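You operate a simulated robot arm through the tools that you are given. There is no shell and no other tool.

You run a simulated robot arm. Do the job below in one go: nothing can be reset, and whatever is moved stays where it is left.

Task
Put things in order on the counter under the tag rack. At the end: the brown filter cartridge is in the teal drip tray; the blue filter cartridge stands where the orange knob stood; the pink pad stands on top of the clear measuring jug; the orange knob stands where the pink pad stood; whatever was shut is shut again. Leave all else as you found it, and nothing knocked over.

It is judged by the outcome, as a careful person would: the job done as asked, and still so three seconds after it is handed in. It fails if anything else is knocked over, pushed out of place, dropped, spilled or broken.

Robot
A 5-joint arm with a two-finger parallel gripper, fixed in place. Base frame: the origin is at the foot of the arm, x ahead of it, y to its left, z up; the work surface is at about z = 0. Units: mm, degrees, N and s.
With the tool pointing down near the work surface it reaches from about 260 to 680 mm from the base axis. Its first joint turns from -66.0 to 66.0 degrees. The tool tilts only in the upright plane through the base axis and itself; it spins freely about its own axis. Payload 2.9 kg.
Tool frame: the origin (TCP) lies between the finger pads and is the grasp point; the fingertips stand 30 mm ahead of it; z points along the fingers, y is the line along which they close. Largest opening 110 mm; finger width 20, thickness 10; the body of the gripper, 48 by 112 mm, starts 55 mm behind the TCP.
Orientation is told as [roll, pitch, yaw] about the base's x, y, z axes, in that order, counted from this pose: with the fingers straight down and closing along the base's y, the tool's x points along the base's -x, its y along +y and its z along -z.

Tools
- The arm moves only by the tool nudge_tool. Its argument "motion" is a list of rows, each an object of numbers (a shift or turn left out is 0, a gripper value left out holds the last): "x", "y", "z": the shift along the tool's x, y, z in units of 400 mm (1.0 is 400 mm); "ax", "ay", "az": the turn, a rotation vector about the tool's x, y, z in units of 120 degrees (1.0 is 120 degrees); "jaw": the opening, from 0 (shut) to 1 (fully open). In form: [{"x": .., "y": .., "z": .., "ax": .., "ay": .., "az": .., "jaw": ..}, ...]. A call has 1 to 20 rows; each row is the pose to reach, as a shift and turn from the pose commanded when the call began, along the tool's axes at that moment. A call with a number of a shift or a turn outside -1 to 1 is refused whole. Each row takes 0.2 s and may step no farther than 50 mm and 8.6 degrees from the row before; otherwise, or with a gripper value out of range, the whole call is refused. A pose out of reach is approached as far as the arm can. The call stops where the force on the tool passes 40 N (or 10 N more than at its start, if that is more) or the arm is blocked; 0.2 s more then pass. The fingers move at their own pace (about 108 mm/s each) and stop on an object; they squeeze with about 42 N. The grip force told is the motor's: it shows also when the fingers shut on nothing. Time passes only in rows, and 0.2 s behind the last, so rows that repeat a pose let the fingers close. It gives the time, the measured TCP pose, the force on the tool (base axes), the opening and the grip force at its end, in the units of the frame above (readings bear some noise), with the torque about the TCP (base axes, N m) and any sound that the robot's microphone picked up, and new pictures: "views" is both (left out), scene, wrist or none.
- Cameras (640 x 400 px; columns grow to the right, rows downward): "scene" is fixed at [49.4, -460.2, 609.2]; the picture's right is [0.64, -0.77, 0.00], its down [-0.39, -0.33, -0.86] and it looks along [0.66, 0.55, -0.51] (base axes); focal length 326 px, centre (320, 200). "wrist" rides on the gripper at [72, 17, -103] in the tool frame; the picture's right is [-0.23, 0.97, 0.00], its down [-0.76, -0.18, -0.62] and it looks along [-0.61, -0.14, 0.78] (tool axes); focal length 222 px, centre (320, 200). There is no depth. A picture from a camera that has moved, and an enlarged one, comes with that camera's place and axes in the base frame and with its lens.
- inspect(camera, box): a new picture of the part [left, top, right, bottom] of that camera's present view, enlarged. The clock stands still meanwhile.
- sign_off(): hands the job in; it is judged then, once.

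Places have to be worked out from the pictures, the camera data and where the tool is seen. Open the gripper and draw the arm clear of the work before you hand the job in, unless the task says otherwise.

The tools are called as a command line: name --argument value ..., lists and objects as JSON in quotes. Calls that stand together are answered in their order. nudge_tool: Moves the arm, as the interface text tells. Its arguments: {"type":"object","properties":{"motion":{"type":"array","items":{"type":"object","properties":{"x":{"type":"number"},"y":{"type":"number"},"z":{"type":"number"},"ax":{"type":"number"},"ay":{"type":"number"},"az":{"type":"number"},"jaw":{"type":"number"}}}},"views":{"type":"string","enum":["both","scene","wrist","none"]}},"required":["motion"]} The other tools are called the same way: inspect (camera, box) takes an enlarged picture of a part of a camera's view; sign_off () hands the job in.

At the start:

```text
time: 0.0
tool_pos: [398.7, 3.8, 387.4]
tool_rot: [0.0, 0.0, 0.0]
wrist_force: [-0.1, 0.3, 0.3]
wrist_torque: [0.05, -0.01, 0.01]
width: 110.0
grip_force: 0.0
```

scene: 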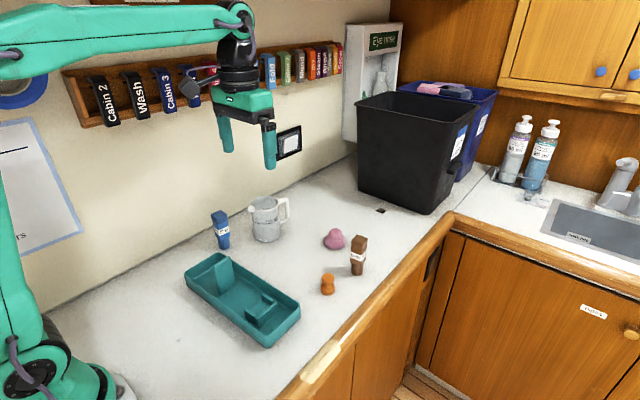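
wrist: 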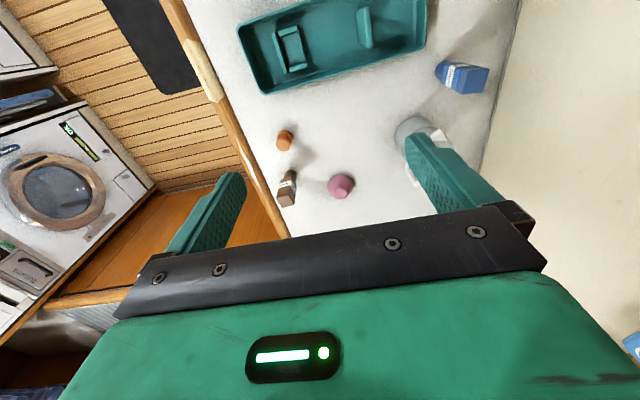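

I see the tray, blue and brown cartridges, jug, pink pad and orange knob on the counter. I'll enlarge the scene to measure positions before moving.

inspect --camera "scene" --box '[170, 180, 410, 330]'

inspect --camera "wrist" --box '[220, 0, 540, 200]'

inspect --camera "scene" --box '[200, 180, 300, 260]'

inspect --camera "scene" --box '[300, 210, 400, 310]'

```text
2.67 times, centred on (290, 255) of scene
camera zoom: at [49.4, -460.2, 609.2], right [0.64, -0.77, 0.0], down [-0.39, -0.33, -0.86], along [0.66, 0.55, -0.51], focal length 868 px, centre (400, 53)
```

zoom: 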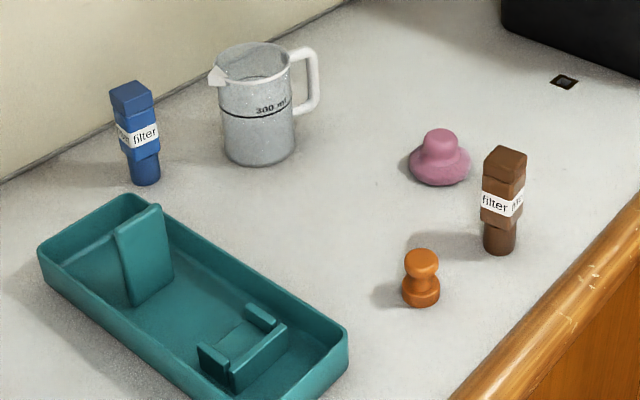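

```text
2.00 times, centred on (380, 100) of wrist
camera zoom: at [328.6, 19.9, 491.5], right [0.23, 0.97, 0.0], down [0.76, -0.18, 0.62], along [0.61, -0.14, -0.78], focal length 444 px, centre (200, 400)
```

zoom: 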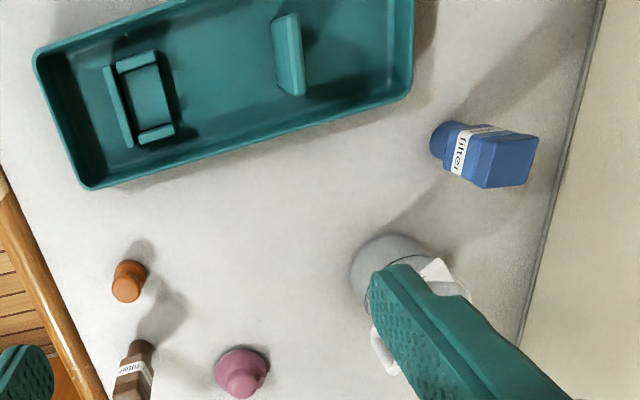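

```text
5.00 times, centred on (250, 220) of scene
camera zoom: at [49.4, -460.2, 609.2], right [0.64, -0.77, 0.0], down [-0.39, -0.33, -0.86], along [0.66, 0.55, -0.51], focal length 1628 px, centre (670, 100)
```

zoom: 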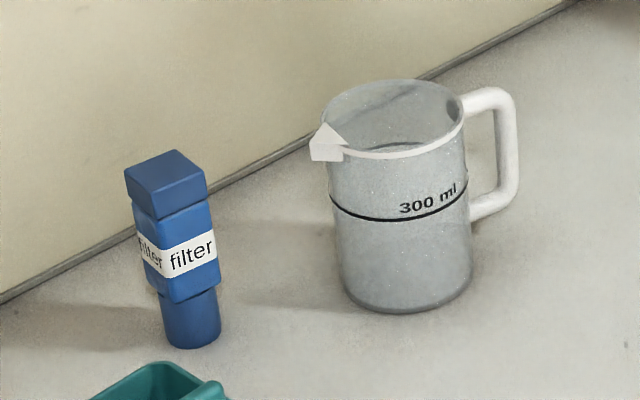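

```text
4.00 times, centred on (350, 260) of scene
camera zoom: at [49.4, -460.2, 609.2], right [0.64, -0.77, 0.0], down [-0.39, -0.33, -0.86], along [0.66, 0.55, -0.51], focal length 1303 px, centre (200, -40)
```

zoom: 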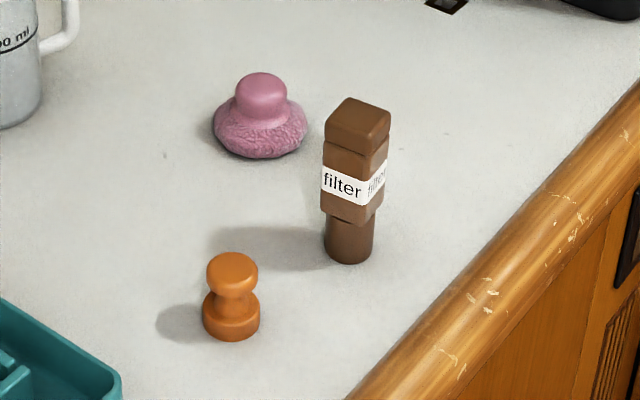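

Estimates so far: orange (511,-101), brown (613,-120), blue (451,244), jug (570,184), pink (666,1). I'll zoom in on the cartridges, pad and jug for orientation and sizes.

inspect --camera "scene" --box '[340, 228, 380, 280]'

inspect --camera "scene" --box '[200, 205, 245, 255]'

inspect --camera "scene" --box '[240, 190, 300, 248]'

inspect --camera "scene" --box '[315, 220, 355, 255]'

inspect --camera "scene" --box '[180, 245, 310, 350]'

```text
7.69 times, centred on (360, 254) of scene
camera zoom: at [49.4, -460.2, 609.2], right [0.64, -0.77, 0.0], down [-0.39, -0.33, -0.86], along [0.66, 0.55, -0.51], focal length 2505 px, centre (12, -215)
```

zoom: 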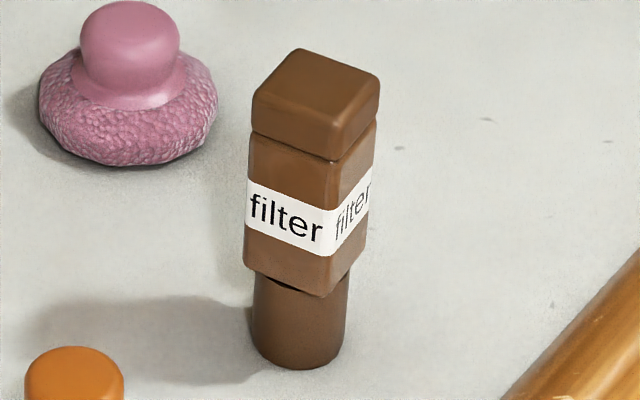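

```text
8.00 times, centred on (222, 230) of scene
camera zoom: at [49.4, -460.2, 609.2], right [0.64, -0.77, 0.0], down [-0.39, -0.33, -0.86], along [0.66, 0.55, -0.51], focal length 2606 px, centre (1100, -40)
```

zoom: 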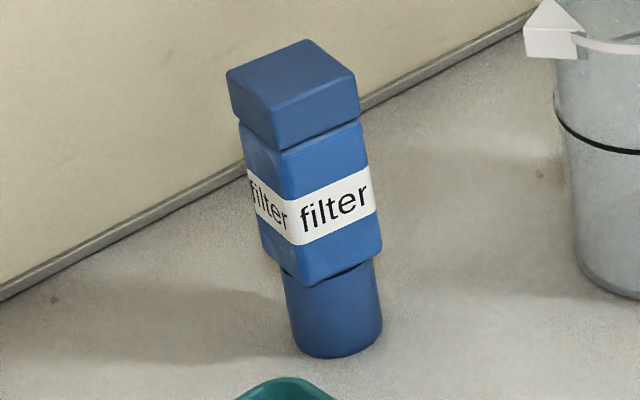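

```text
6.90 times, centred on (270, 219) of scene
camera zoom: at [49.4, -460.2, 609.2], right [0.64, -0.77, 0.0], down [-0.39, -0.33, -0.86], along [0.66, 0.55, -0.51], focal length 2246 px, centre (665, 69)
```

zoom: 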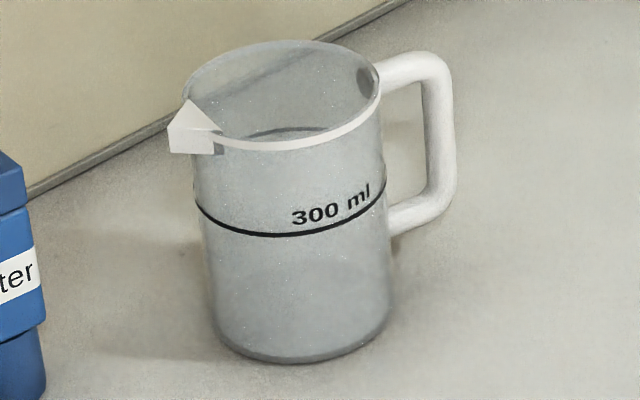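

```text
11.43 times, centred on (335, 238) of scene
camera zoom: at [49.4, -460.2, 609.2], right [0.64, -0.77, 0.0], down [-0.39, -0.33, -0.86], along [0.66, 0.55, -0.51], focal length 3722 px, centre (149, -229)
```

zoom: 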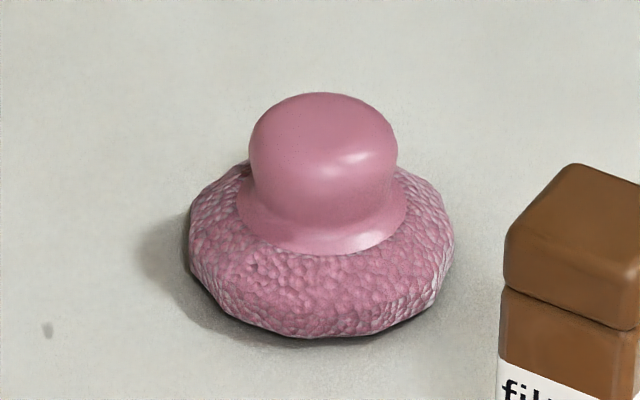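

```text
3.81 times, centred on (245, 298) of scene
camera zoom: at [49.4, -460.2, 609.2], right [0.64, -0.77, 0.0], down [-0.39, -0.33, -0.86], along [0.66, 0.55, -0.51], focal length 1241 px, centre (606, -171)
```

zoom: 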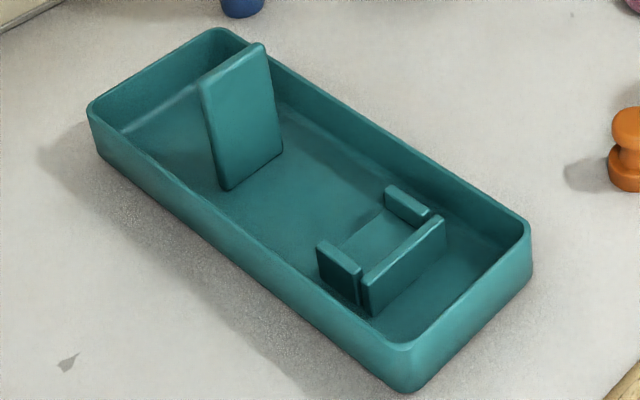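

The jug's rim looks about 83 mm wide and the pad about 69 mm, so I need to know whether the jug is open or covered. I'll move the wrist camera over to look down into it.

nudge_tool --motion '[{"y": 0.092, "z": 0.067}, {"y": 0.184, "z": 0.134}, {"y": 0.275, "z": 0.2}, {"y": 0.275, "z": 0.2}]' --views "wrist"

```text
time: 1.0
tool_pos: [401.0, 113.4, 307.6]
tool_rot: [0.0, -0.1, 0.0]
wrist_force: [-0.4, -0.5, -0.9]
wrist_torque: [0.01, -0.01, 0.0]
width: 109.8
grip_force: 0.0
camera wrist: at [329.2, 129.9, 410.6], right [0.23, 0.97, 0.0], down [0.76, -0.18, 0.62], along [0.61, -0.14, -0.78], focal length 222 px, centre (320, 200)
```

wrist: 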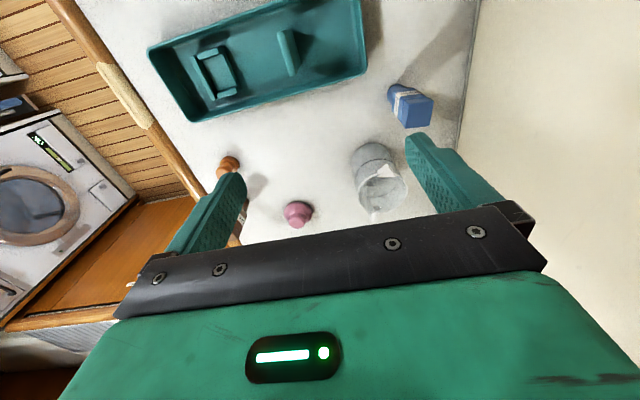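

inspect --camera "wrist" --box '[340, 130, 420, 225]'

inspect --camera "wrist" --box '[270, 190, 330, 235]'

inspect --camera "wrist" --box '[375, 70, 445, 135]'

inspect --camera "wrist" --box '[140, 0, 380, 130]'

```text
4.21 times, centred on (380, 178) of wrist
camera zoom: at [329.2, 129.9, 410.6], right [0.23, 0.97, 0.0], down [0.76, -0.18, 0.62], along [0.61, -0.14, -0.78], focal length 935 px, centre (67, 295)
```

zoom: 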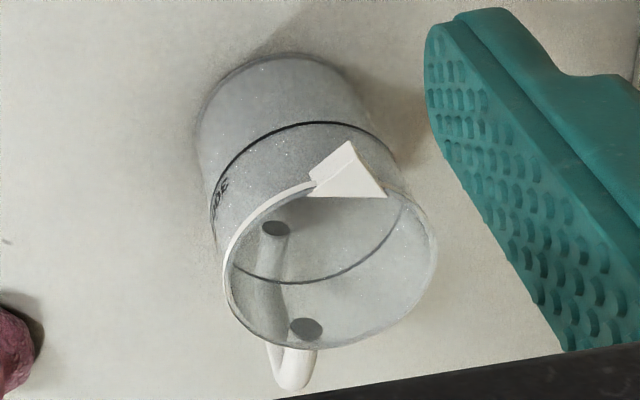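

```text
8.89 times, centred on (300, 212) of wrist
camera zoom: at [329.2, 129.9, 410.6], right [0.23, 0.97, 0.0], down [0.76, -0.18, 0.62], along [0.61, -0.14, -0.78], focal length 1974 px, centre (498, 89)
```

zoom: 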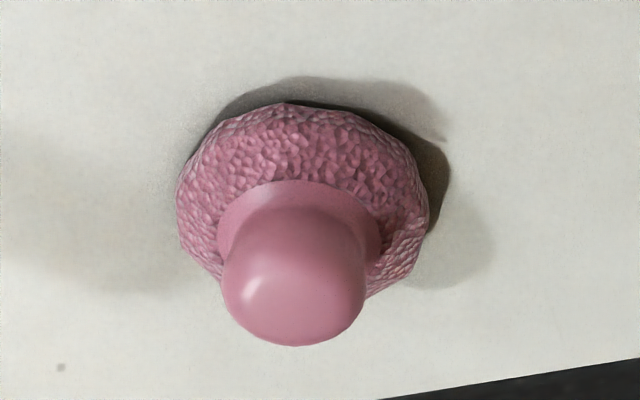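

```text
6.15 times, centred on (410, 102) of wrist
camera zoom: at [329.2, 129.9, 410.6], right [0.23, 0.97, 0.0], down [0.76, -0.18, 0.62], along [0.61, -0.14, -0.78], focal length 1367 px, centre (-234, 800)
```

zoom: 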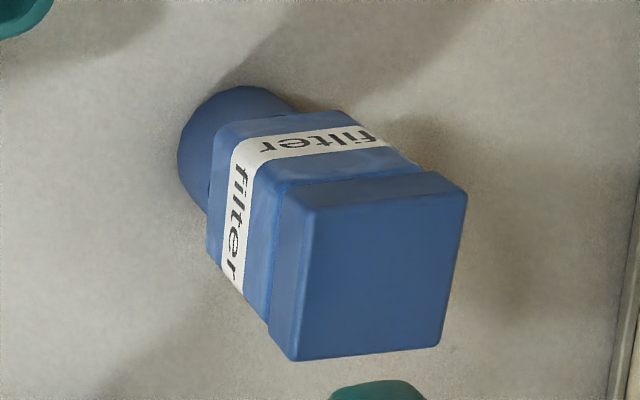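

```text
2.67 times, centred on (260, 65) of wrist
camera zoom: at [329.2, 129.9, 410.6], right [0.23, 0.97, 0.0], down [0.76, -0.18, 0.62], along [0.61, -0.14, -0.78], focal length 592 px, centre (480, 560)
```

zoom: 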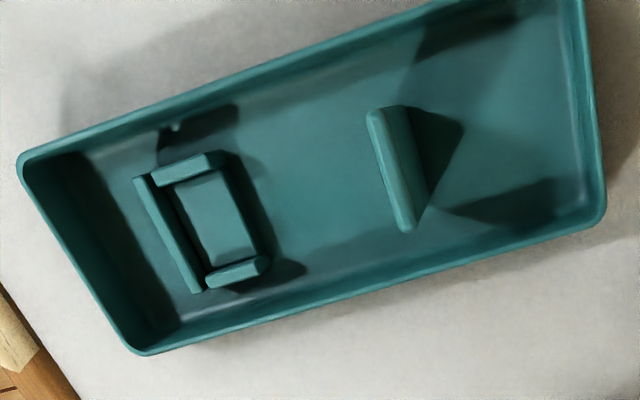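

The jug appears open from here, so I'll zoom further on its rim from both cameras to see whether there is a clear lid or a liquid.

inspect --camera "wrist" --box '[362, 160, 402, 190]'

inspect --camera "wrist" --box '[362, 185, 402, 215]'

inspect --camera "scene" --box '[245, 190, 280, 215]'

inspect --camera "scene" --box '[262, 190, 297, 215]'

```text
13.33 times, centred on (382, 175) of wrist
camera zoom: at [329.2, 129.9, 410.6], right [0.23, 0.97, 0.0], down [0.76, -0.18, 0.62], along [0.61, -0.14, -0.78], focal length 2962 px, centre (-507, 533)
```

zoom: 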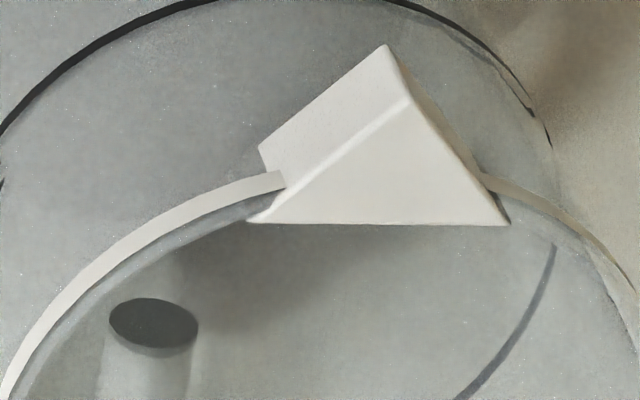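

```text
13.33 times, centred on (382, 200) of wrist
camera zoom: at [329.2, 129.9, 410.6], right [0.23, 0.97, 0.0], down [0.76, -0.18, 0.62], along [0.61, -0.14, -0.78], focal length 2962 px, centre (-507, 200)
```

zoom: 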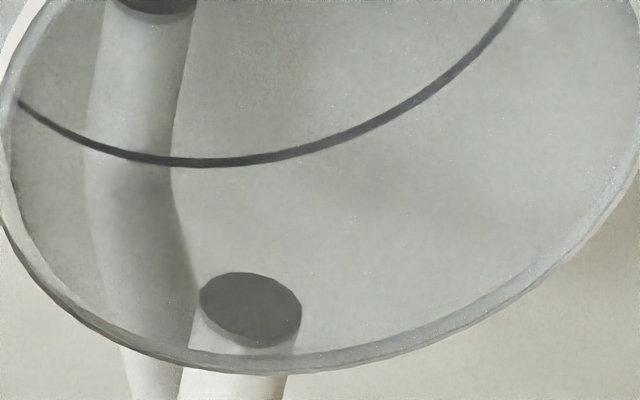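

```text
16.00 times, centred on (262, 202) of scene
camera zoom: at [49.4, -460.2, 609.2], right [0.64, -0.77, 0.0], down [-0.39, -0.33, -0.86], along [0.66, 0.55, -0.51], focal length 5211 px, centre (1240, 160)
```

zoom: 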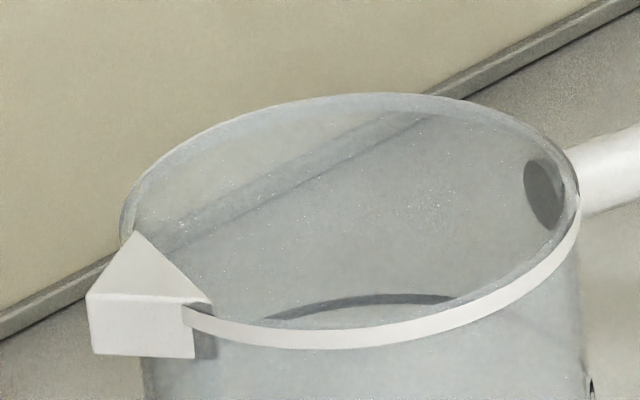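

```text
16.00 times, centred on (280, 202) of scene
camera zoom: at [49.4, -460.2, 609.2], right [0.64, -0.77, 0.0], down [-0.39, -0.33, -0.86], along [0.66, 0.55, -0.51], focal length 5211 px, centre (968, 160)
```

zoom: 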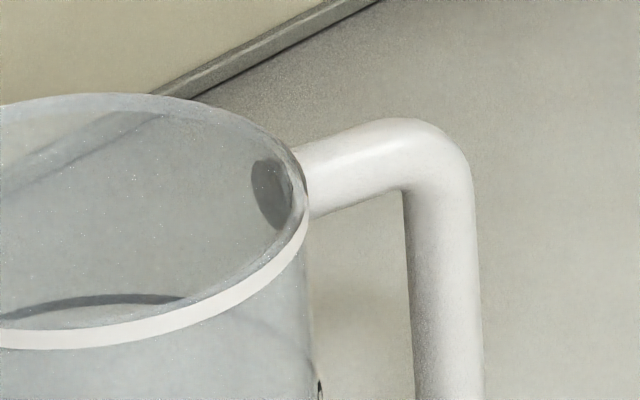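

The jug may be open or closed; I'll find out by feel when lowering the pad. First I go for the brown cartridge: it stands at about (612,-120), box turned about +5°, so I move above it with the jaw partly closed.

nudge_tool --motion '[{"x": -0.066, "y": -0.073, "z": 0.0336, "az": -0.005, "jaw": 0.65}, {"x": -0.132, "y": -0.146, "z": 0.0672, "az": -0.011}, {"x": -0.198, "y": -0.219, "z": 0.1009, "az": -0.017}, {"x": -0.264, "y": -0.292, "z": 0.1345, "az": -0.022}, {"x": -0.33, "y": -0.365, "z": 0.168, "az": -0.028}, {"x": -0.396, "y": -0.438, "z": 0.2, "az": -0.034}, {"x": -0.462, "y": -0.511, "z": 0.235, "az": -0.04}, {"x": -0.5275, "y": -0.5835, "z": 0.269, "az": -0.045}, {"x": -0.5275, "y": -0.5835, "z": 0.269, "az": -0.045}]'

```text
time: 3.0
tool_pos: [611.3, -120.0, 201.7]
tool_rot: [0.0, 0.0, 5.4]
wrist_force: [0.3, 0.8, -0.1]
wrist_torque: [-0.04, -0.01, 0.01]
width: 71.6
grip_force: 0.1
camera wrist: at [538.4, -109.5, 304.3], right [0.13, 0.99, 0.0], down [0.78, -0.11, 0.62], along [0.62, -0.08, -0.78], focal length 222 px, centre (320, 200)
```

scene: 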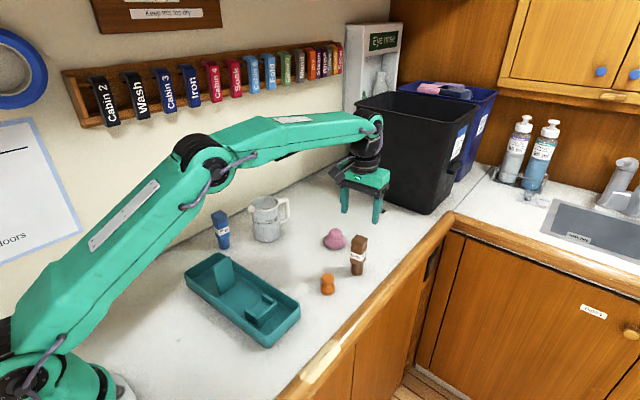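
wrist: 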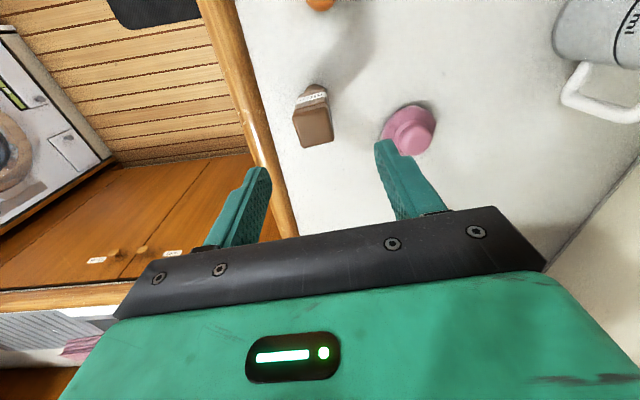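

The tool is at (611,-120,202) with yaw 5.4°, as predicted. I'll zoom on the brown cartridge in the wrist view to fine-tune alignment.

inspect --camera "wrist" --box '[280, 75, 350, 155]'

inspect --camera "wrist" --box '[360, 90, 450, 165]'

inspect --camera "wrist" --box '[540, 0, 640, 130]'

```text
5.00 times, centred on (315, 115) of wrist
camera zoom: at [538.4, -109.5, 304.3], right [0.13, 0.99, 0.0], down [0.78, -0.11, 0.62], along [0.62, -0.08, -0.78], focal length 1111 px, centre (345, 625)
```

zoom: 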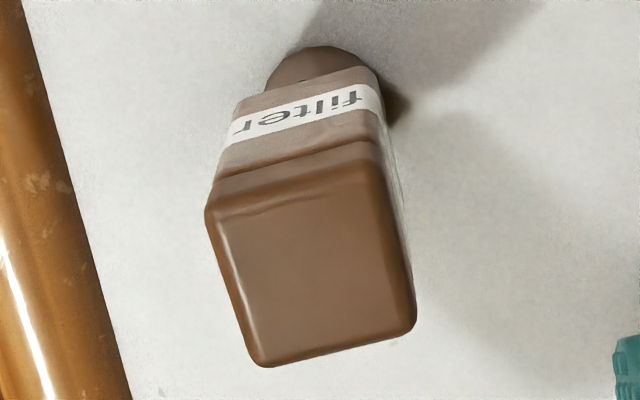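

```text
5.33 times, centred on (405, 128) of wrist
camera zoom: at [538.4, -109.5, 304.3], right [0.13, 0.99, 0.0], down [0.78, -0.11, 0.62], along [0.62, -0.08, -0.78], focal length 1185 px, centre (-133, 587)
```

zoom: 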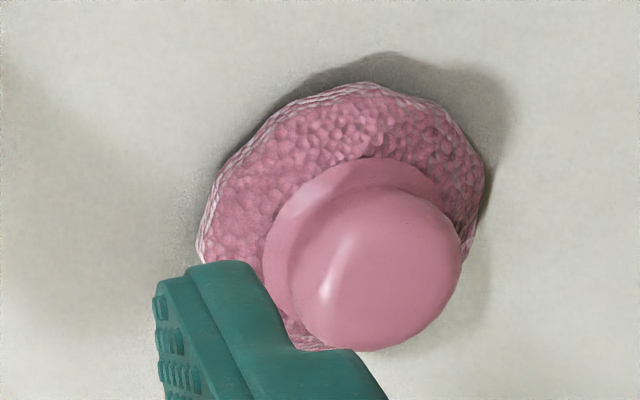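

```text
3.08 times, centred on (590, 65) of wrist
camera zoom: at [538.4, -109.5, 304.3], right [0.13, 0.99, 0.0], down [0.78, -0.11, 0.62], along [0.62, -0.08, -0.78], focal length 684 px, centre (-511, 615)
```

zoom: 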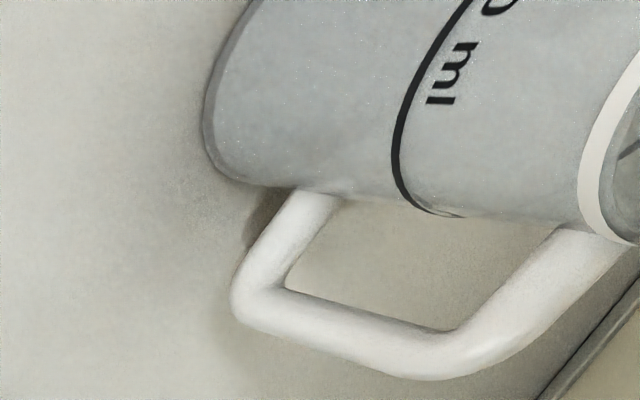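

Both cameras put the brown cartridge at about (612,-122), aligned with the jaw. I descend to z≈72 and close on the box.

nudge_tool --motion '[{"y": -0.004, "z": 0.1}, {"y": -0.004, "z": 0.2}, {"y": -0.004, "z": 0.28}, {"y": -0.004, "z": 0.325}, {"y": -0.004, "z": 0.325}]'

```text
time: 4.2
tool_pos: [609.8, -122.4, 70.7]
tool_rot: [0.0, 0.0, 5.3]
wrist_force: [0.0, -0.9, 0.0]
wrist_torque: [0.03, -0.01, -0.01]
width: 71.6
grip_force: 0.1
camera wrist: at [537.4, -112.5, 173.2], right [0.13, 0.99, 0.0], down [0.77, -0.11, 0.62], along [0.62, -0.08, -0.78], focal length 222 px, centre (320, 200)
```

scene: 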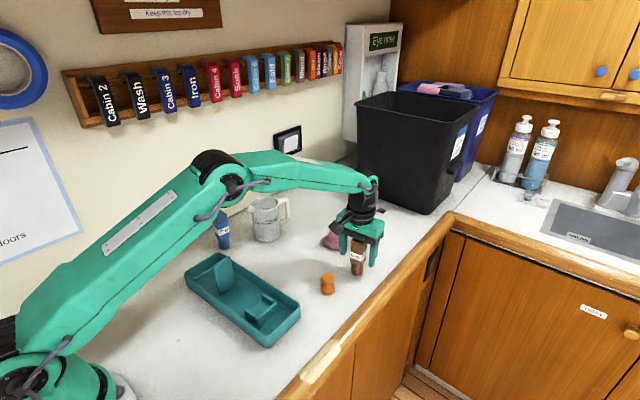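
wrist: 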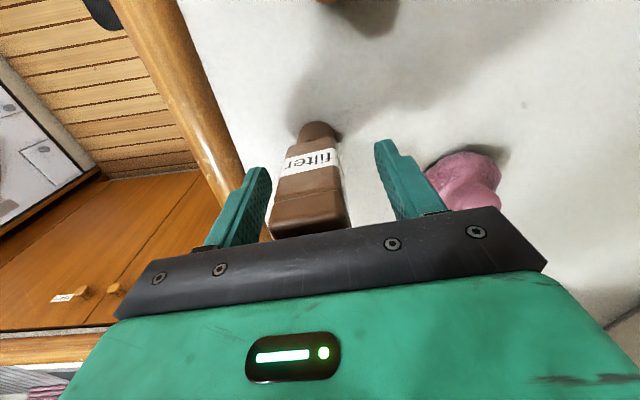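

The box sits between the fingers, centred to within a couple of millimetres. I close the jaw on it.

nudge_tool --motion '[{"y": 0.0, "jaw": 0.4}, {"jaw": 0.2}, {"jaw": 0.0}, {"jaw": 0.0}]' --views "wrist"

```text
time: 5.2
tool_pos: [610.2, -121.1, 70.9]
tool_rot: [0.1, 0.0, 5.4]
wrist_force: [-0.3, 0.3, 0.7]
wrist_torque: [0.08, -0.03, 0.04]
width: 30.7
grip_force: 41.9
camera wrist: at [537.4, -112.4, 173.6], right [0.13, 0.99, 0.0], down [0.77, -0.11, 0.62], along [0.62, -0.08, -0.78], focal length 222 px, centre (320, 200)
```

wrist: 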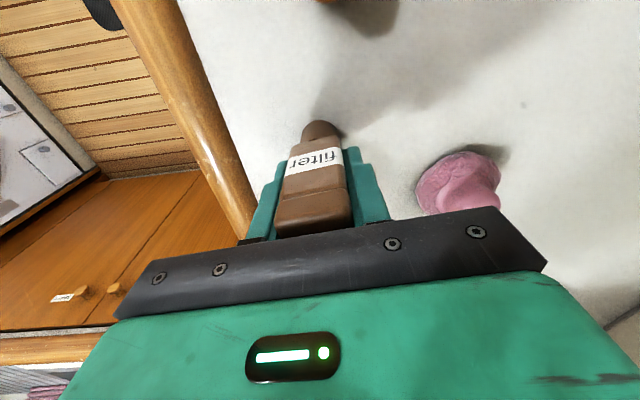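

Gripped at width 30.7 with 42 N. I lift it about 110 mm and carry it over to the open middle of the tray, around (346,38), staying clear of the tall divider at y≈88.

nudge_tool --motion '[{"z": -0.06, "jaw": 0.0}, {"z": -0.16}, {"z": -0.275}, {"x": 0.0775, "y": 0.0572, "z": -0.275, "az": 0.006}, {"x": 0.155, "y": 0.1145, "z": -0.275, "az": 0.011}, {"x": 0.2324, "y": 0.1717, "z": -0.275, "az": 0.017}, {"x": 0.3099, "y": 0.2289, "z": -0.275, "az": 0.022}, {"x": 0.3873, "y": 0.2861, "z": -0.275, "az": 0.028}, {"x": 0.4648, "y": 0.3434, "z": -0.275, "az": 0.034}, {"x": 0.5423, "y": 0.4006, "z": -0.275, "az": 0.039}, {"x": 0.6197, "y": 0.4578, "z": -0.275, "az": 0.045}, {"x": 0.6197, "y": 0.4578, "z": -0.275, "az": 0.045}]'

```text
time: 7.8
tool_pos: [348.6, 35.1, 181.8]
tool_rot: [-0.1, 0.0, 0.0]
wrist_force: [0.1, 0.3, -0.9]
wrist_torque: [0.03, 0.02, -0.02]
width: 30.9
grip_force: 42.6
camera wrist: at [276.2, 52.9, 284.7], right [0.23, 0.97, 0.0], down [0.76, -0.18, 0.62], along [0.61, -0.14, -0.78], focal length 222 px, centre (320, 200)
```

scene: 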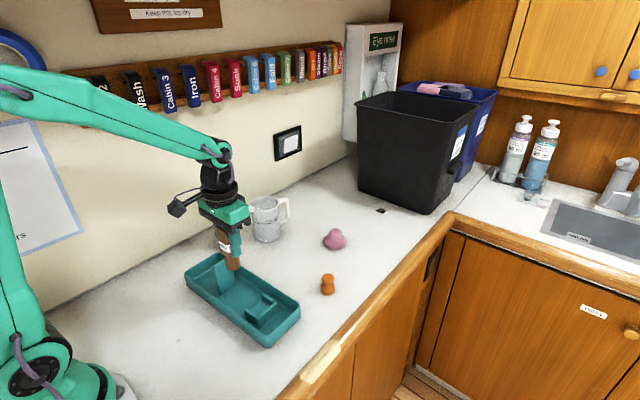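
wrist: 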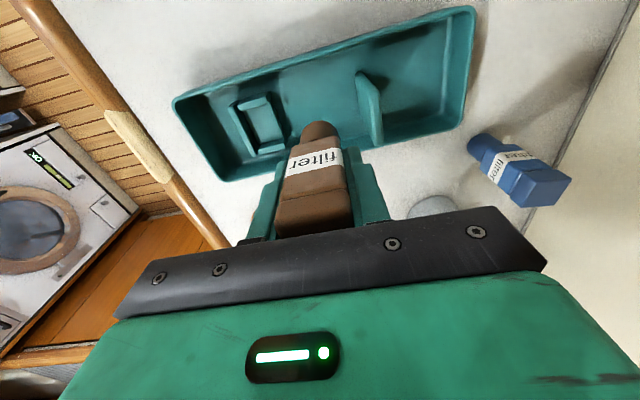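

In the scene picture the cartridge looks slightly leaning; I'll zoom to check whether it tilted in the grip before lowering.

inspect --camera "scene" --box '[195, 190, 275, 290]'

inspect --camera "wrist" --box '[250, 90, 400, 240]'

```text
4.00 times, centred on (235, 240) of scene
camera zoom: at [49.4, -460.2, 609.2], right [0.64, -0.77, 0.0], down [-0.39, -0.33, -0.86], along [0.66, 0.55, -0.51], focal length 1303 px, centre (660, 40)
```

zoom: 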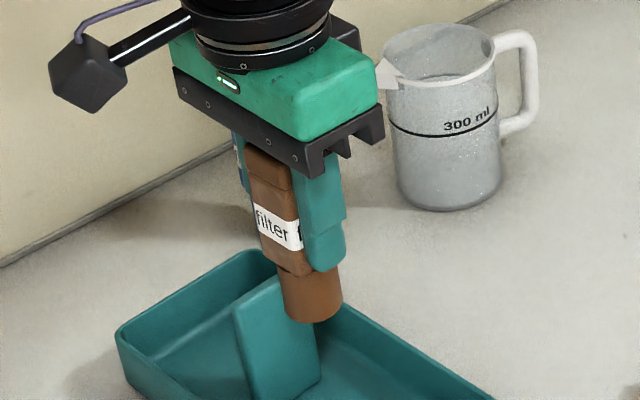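

```text
2.67 times, centred on (325, 165) of wrist
camera zoom: at [276.2, 52.9, 284.7], right [0.23, 0.97, 0.0], down [0.76, -0.18, 0.62], along [0.61, -0.14, -0.78], focal length 592 px, centre (307, 293)
```

zoom: 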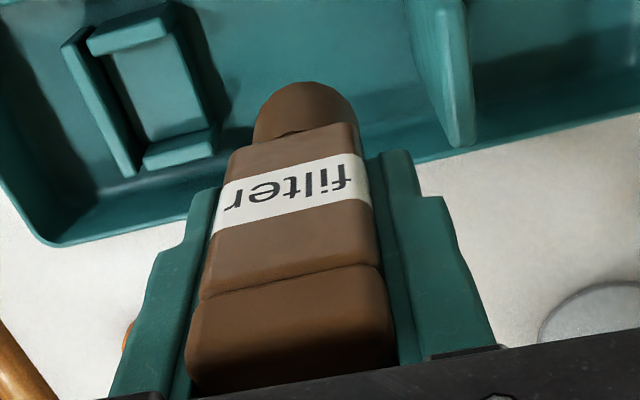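

The cartridge is upright between the fingers. I lower it over the tray floor, first to about 10 mm above the expected contact height.

nudge_tool --motion '[{"z": 0.09}, {"z": 0.18}, {"z": 0.245}, {"z": 0.245}]' --views "both"

```text
time: 8.8
tool_pos: [347.4, 37.0, 82.5]
tool_rot: [-0.1, 0.0, 0.0]
wrist_force: [-0.5, -0.5, -0.5]
wrist_torque: [0.03, -0.01, -0.02]
width: 30.8
grip_force: 42.5
camera wrist: at [276.4, 54.9, 185.2], right [0.23, 0.97, 0.0], down [0.76, -0.18, 0.62], along [0.61, -0.14, -0.78], focal length 222 px, centre (320, 200)
```

scene: 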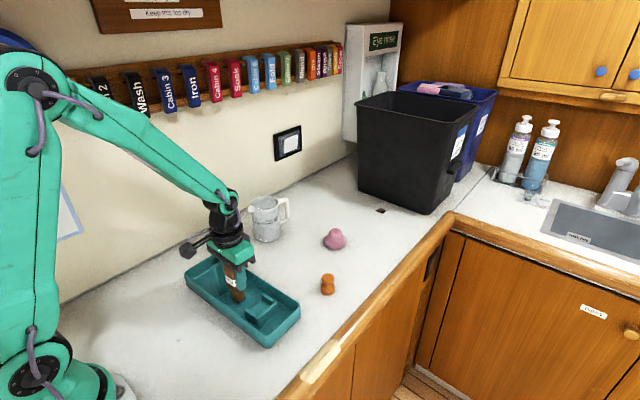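
wrist: 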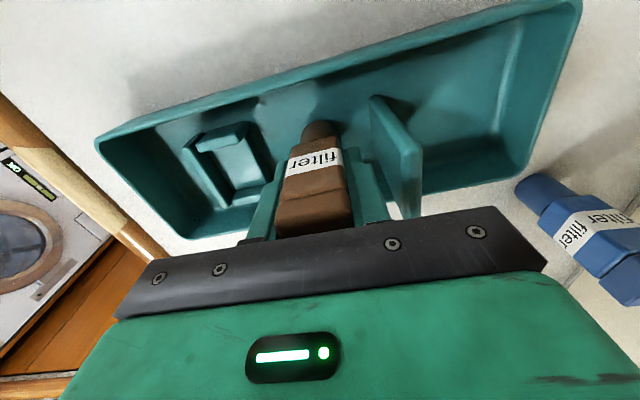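

Clear of the divider. I lower the last millimetres in small steps, watching the force.

nudge_tool --motion '[{"z": 0.004}, {"z": 0.008}, {"z": 0.0125}, {"z": 0.0125}]' --views "none"

nudge_tool --motion '[{"z": 0.0025}, {"z": 0.0025}]' --views "none"

```text
time: 9.8
tool_pos: [347.7, 37.0, 77.2]
tool_rot: [0.0, 0.0, 0.1]
wrist_force: [-0.1, 0.6, -1.1]
wrist_torque: [-0.03, 0.01, 0.0]
width: 30.6
grip_force: 42.0
```

```text
time: 10.4
tool_pos: [346.3, 37.1, 77.7]
tool_rot: [-0.1, -0.1, 0.0]
wrist_force: [0.4, -0.5, -0.3]
wrist_torque: [0.01, 0.0, 0.03]
width: 30.6
grip_force: 41.9
```

No contact yet. I continue in 1 mm steps.

nudge_tool --motion '[{"z": 0.0025}, {"z": 0.0025}]' --views "none"

nudge_tool --motion '[{"z": 0.0025}, {"z": 0.0025}]' --views "none"

```text
time: 11.0
tool_pos: [346.8, 37.7, 75.9]
tool_rot: [-0.1, 0.1, 0.0]
wrist_force: [-0.4, -0.6, -0.2]
wrist_torque: [0.0, 0.01, 0.0]
width: 30.3
grip_force: 42.2
```

```text
time: 11.6
tool_pos: [346.5, 38.0, 74.9]
tool_rot: [-0.1, -0.1, 0.1]
wrist_force: [-6.1, 1.5, 21.5]
wrist_torque: [0.05, 0.43, 0.0]
width: 30.7
grip_force: 42.1
```

Contact: 21 N upward, the cartridge is on the tray floor. I ease off half a millimetre and open the jaw moderately.

nudge_tool --motion '[{"z": -0.0012}, {"z": -0.0012, "jaw": 0.32}, {"z": -0.0012, "jaw": 0.38}, {"z": -0.0012, "jaw": 0.46}, {"z": -0.0012, "jaw": 0.46}]' --views "both"

```text
time: 12.8
tool_pos: [347.4, 37.7, 75.2]
tool_rot: [0.0, -0.1, -0.1]
wrist_force: [0.3, 0.1, -0.7]
wrist_torque: [-0.02, 0.0, 0.03]
width: 50.3
grip_force: 0.0
camera wrist: at [275.8, 54.5, 178.1], right [0.23, 0.97, 0.0], down [0.76, -0.18, 0.62], along [0.61, -0.14, -0.78], focal length 222 px, centre (320, 200)
```

scene: 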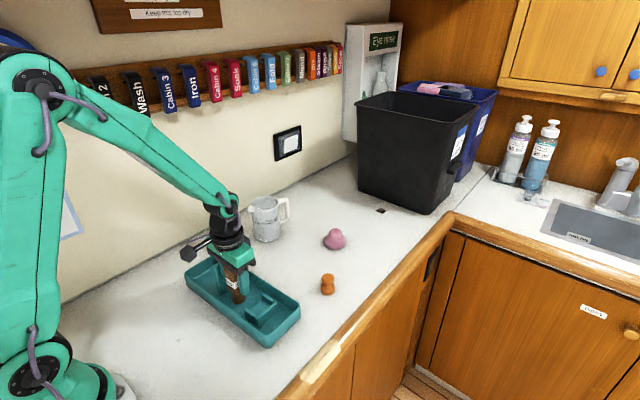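
wrist: 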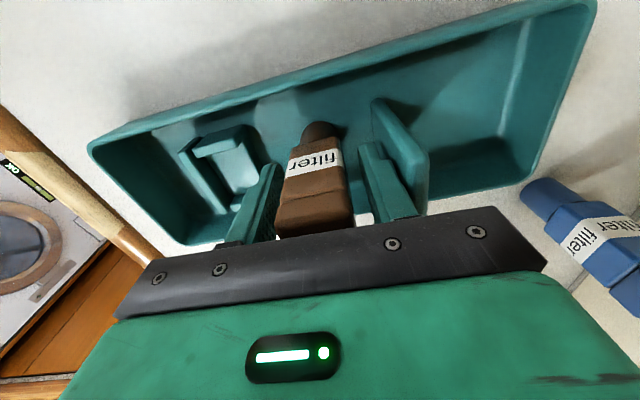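

The brown cartridge stands free in the tray. Now I rise straight up and carry the open jaw over to above the pink pad, which I put at about (669,-2).

nudge_tool --motion '[{"z": -0.1}, {"z": -0.22}, {"z": -0.34, "jaw": 0.6}, {"x": -0.1, "y": -0.0124, "z": -0.34}, {"x": -0.2, "y": -0.0248, "z": -0.34}, {"x": -0.3, "y": -0.037, "z": -0.34}, {"x": -0.4, "y": -0.05, "z": -0.34}, {"x": -0.5, "y": -0.062, "z": -0.33}, {"x": -0.6, "y": -0.074, "z": -0.31}, {"x": -0.7, "y": -0.087, "z": -0.28}, {"x": -0.79, "y": -0.099, "z": -0.25}, {"x": -0.79, "y": -0.099, "z": -0.25}]'

```text
time: 15.4
tool_pos: [662.0, -4.3, 174.2]
tool_rot: [0.0, 0.1, 0.1]
wrist_force: [0.5, 0.5, -0.1]
wrist_torque: [0.0, 0.01, 0.01]
width: 65.8
grip_force: 0.2
camera wrist: at [591.2, 13.6, 277.4], right [0.23, 0.97, 0.0], down [0.76, -0.18, 0.62], along [0.61, -0.14, -0.78], focal length 222 px, centre (320, 200)
```

scene: 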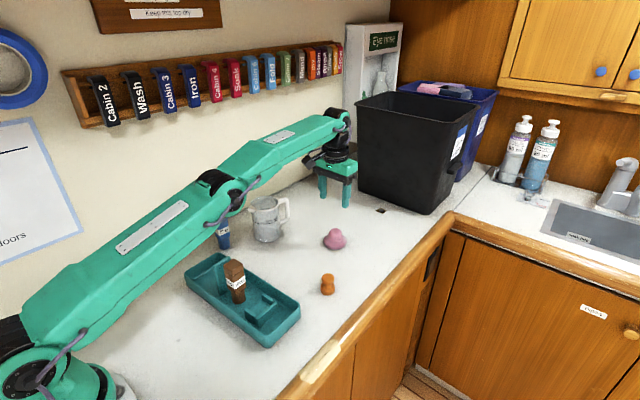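
wrist: 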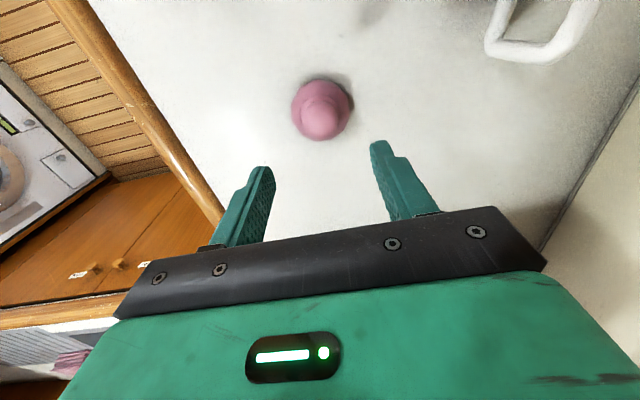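

inspect --camera "wrist" --box '[275, 65, 370, 150]'

inspect --camera "scene" --box '[185, 245, 300, 350]'

```text
4.71 times, centred on (322, 108) of wrist
camera zoom: at [591.2, 13.6, 277.4], right [0.23, 0.97, 0.0], down [0.76, -0.18, 0.62], along [0.61, -0.14, -0.78], focal length 1045 px, centre (308, 635)
```

zoom: 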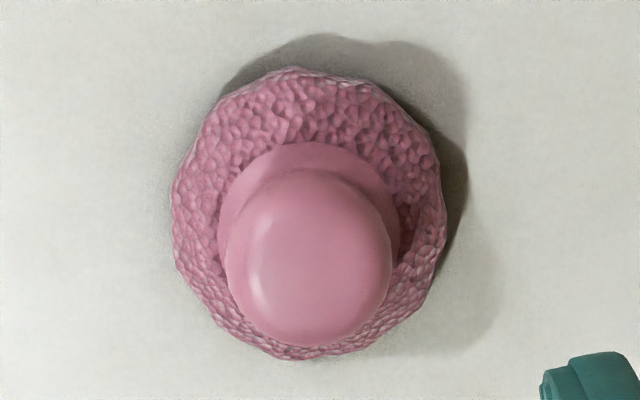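

```text
3.81 times, centred on (242, 298) of scene
camera zoom: at [49.4, -460.2, 609.2], right [0.64, -0.77, 0.0], down [-0.39, -0.33, -0.86], along [0.66, 0.55, -0.51], focal length 1241 px, centre (615, -171)
```

zoom: 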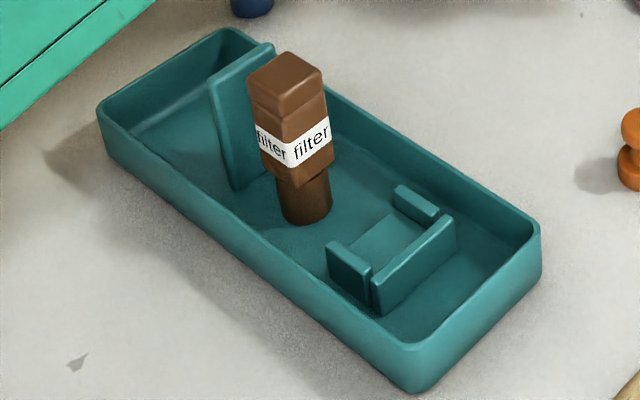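

The pad is centred at about (670.5,-3.5) and the brown cartridge stands well in the tray. I shift 8 mm outward and descend so that the fingertips straddle the knob at z≈28.

nudge_tool --motion '[{"x": -0.02, "y": 0.002, "z": 0.08}, {"x": -0.021, "y": 0.002, "z": 0.18}, {"x": -0.021, "y": 0.002, "z": 0.25}, {"x": -0.021, "y": 0.002, "z": 0.29}, {"x": -0.021, "y": 0.002, "z": 0.29}]'

```text
time: 16.6
tool_pos: [671.9, -1.3, 59.1]
tool_rot: [0.0, 0.0, 0.0]
wrist_force: [-0.1, -0.4, -0.3]
wrist_torque: [-0.01, -0.02, -0.05]
width: 66.1
grip_force: 0.1
camera wrist: at [600.8, 15.6, 163.1], right [0.23, 0.97, 0.0], down [0.76, -0.18, 0.62], along [0.61, -0.14, -0.78], focal length 222 px, centre (320, 200)
```

scene: 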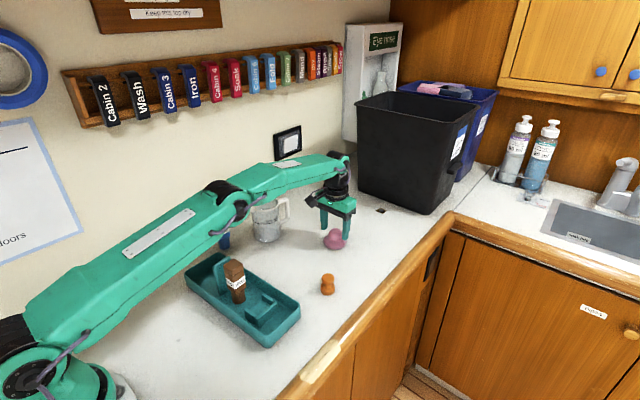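
wrist: 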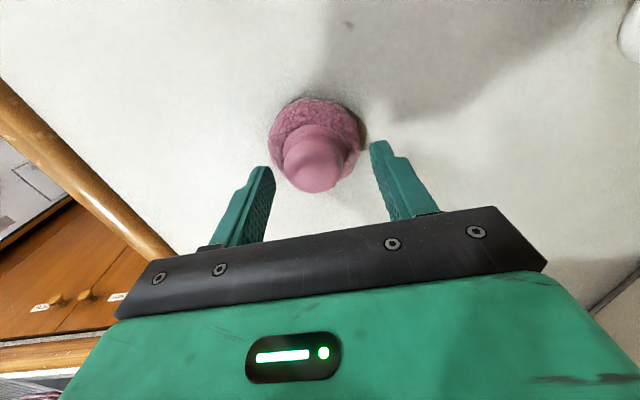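

The fingers straddle the knob; I zoom to check centring along the closing and the cross directions before gripping.

inspect --camera "wrist" --box '[240, 90, 400, 210]'

inspect --camera "scene" --box '[300, 180, 370, 260]'

```text
3.33 times, centred on (320, 150) of wrist
camera zoom: at [600.8, 15.6, 163.1], right [0.23, 0.97, 0.0], down [0.76, -0.18, 0.62], along [0.61, -0.14, -0.78], focal length 740 px, centre (320, 367)
```

zoom: 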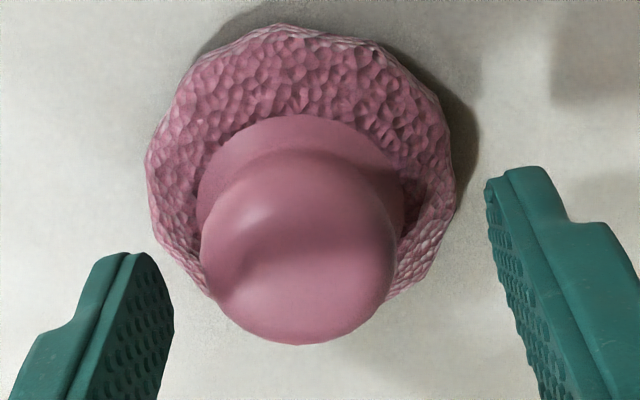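

```text
5.00 times, centred on (335, 220) of scene
camera zoom: at [49.4, -460.2, 609.2], right [0.64, -0.77, 0.0], down [-0.39, -0.33, -0.86], along [0.66, 0.55, -0.51], focal length 1628 px, centre (245, 100)
```

zoom: 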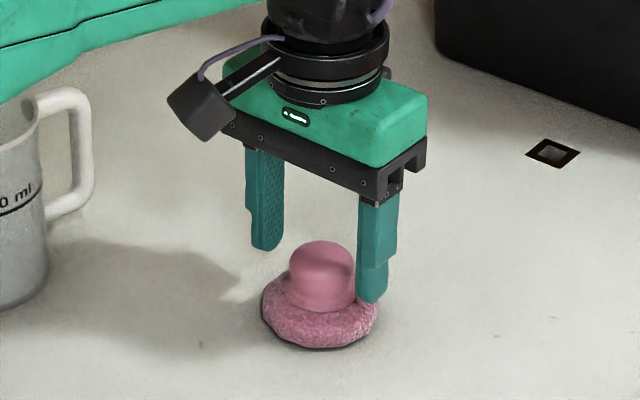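

The knob sits about 4 mm nearer and 3 mm to the right of the tool axis. I correct by (-4,-3) mm and then close.

nudge_tool --motion '[{"x": 0.01, "y": -0.0075}, {"x": 0.01, "y": -0.0075}]' --views "wrist"

inspect --camera "wrist" --box '[240, 90, 400, 210]'

```text
time: 17.2
tool_pos: [668.3, -4.1, 60.1]
tool_rot: [0.0, 0.0, 0.0]
wrist_force: [-0.8, 0.1, -0.2]
wrist_torque: [0.06, 0.0, 0.01]
width: 65.9
grip_force: 0.0
camera wrist: at [596.8, 12.3, 163.3], right [0.23, 0.97, 0.0], down [0.76, -0.18, 0.62], along [0.61, -0.14, -0.78], focal length 222 px, centre (320, 200)
```

wrist: 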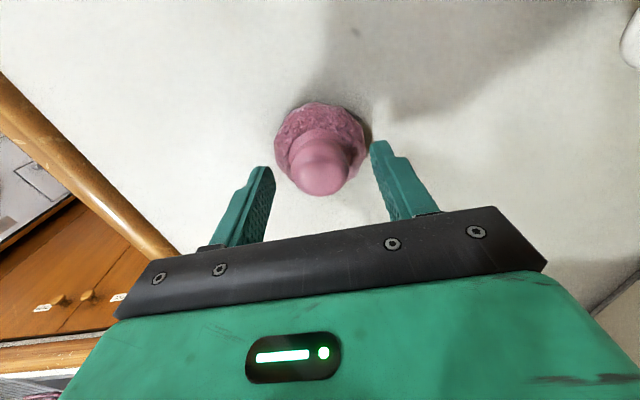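

```text
3.33 times, centred on (320, 150) of wrist
camera zoom: at [596.8, 12.3, 163.3], right [0.23, 0.97, 0.0], down [0.76, -0.18, 0.62], along [0.61, -0.14, -0.78], focal length 740 px, centre (320, 367)
```

zoom: 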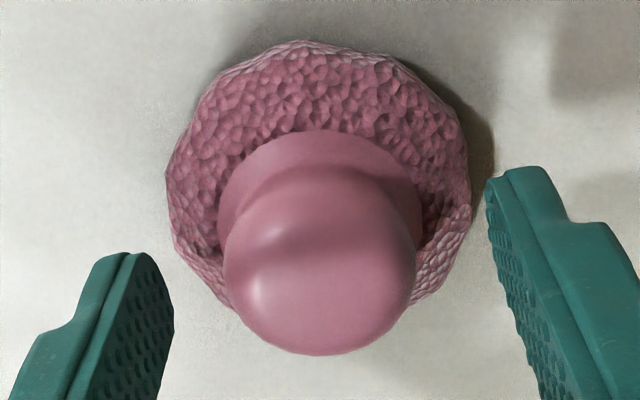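

Now the knob is centred on the tool axis. I close the jaw.

nudge_tool --motion '[{"jaw": 0.45}, {"jaw": 0.3}, {"jaw": 0.0}, {"jaw": 0.0}]' --views "wrist"

inspect --camera "wrist" --box '[240, 90, 400, 210]'

inspect --camera "scene" --box '[300, 180, 370, 260]'

```text
time: 18.2
tool_pos: [667.7, -4.7, 61.0]
tool_rot: [0.0, 0.1, 0.0]
wrist_force: [0.8, -0.8, -0.1]
wrist_torque: [-0.01, 0.02, -0.02]
width: 36.3
grip_force: 42.1
camera wrist: at [596.8, 12.4, 163.5], right [0.23, 0.97, 0.0], down [0.76, -0.18, 0.62], along [0.61, -0.14, -0.78], focal length 222 px, centre (320, 200)
```

wrist: 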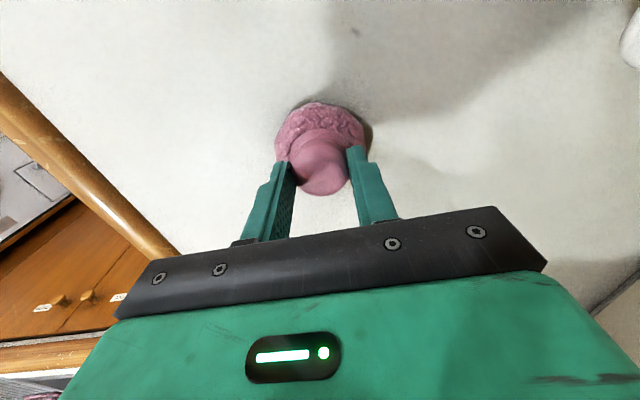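

```text
3.33 times, centred on (320, 150) of wrist
camera zoom: at [596.8, 12.4, 163.5], right [0.23, 0.97, 0.0], down [0.76, -0.18, 0.62], along [0.61, -0.14, -0.78], focal length 740 px, centre (320, 367)
```

zoom: 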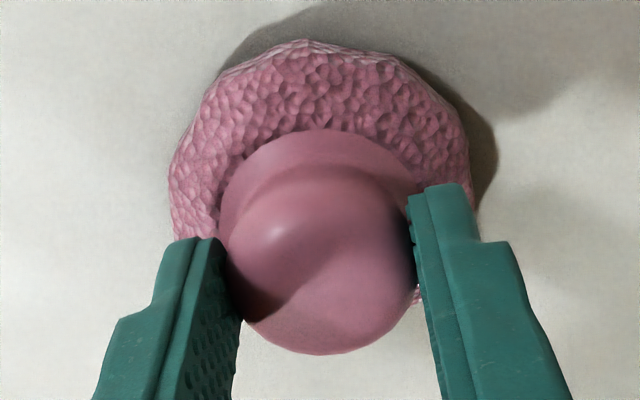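

```text
5.00 times, centred on (335, 220) of scene
camera zoom: at [49.4, -460.2, 609.2], right [0.64, -0.77, 0.0], down [-0.39, -0.33, -0.86], along [0.66, 0.55, -0.51], focal length 1628 px, centre (245, 100)
```

zoom: 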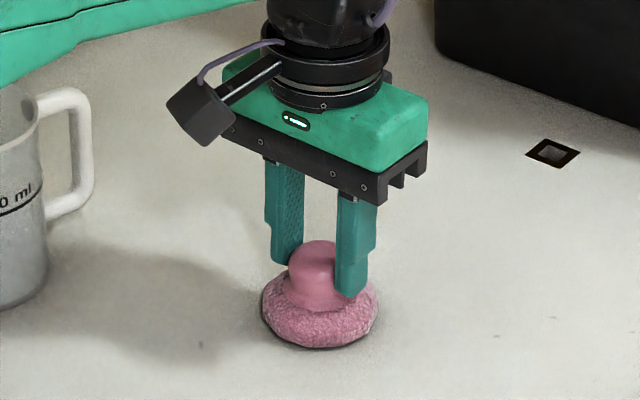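

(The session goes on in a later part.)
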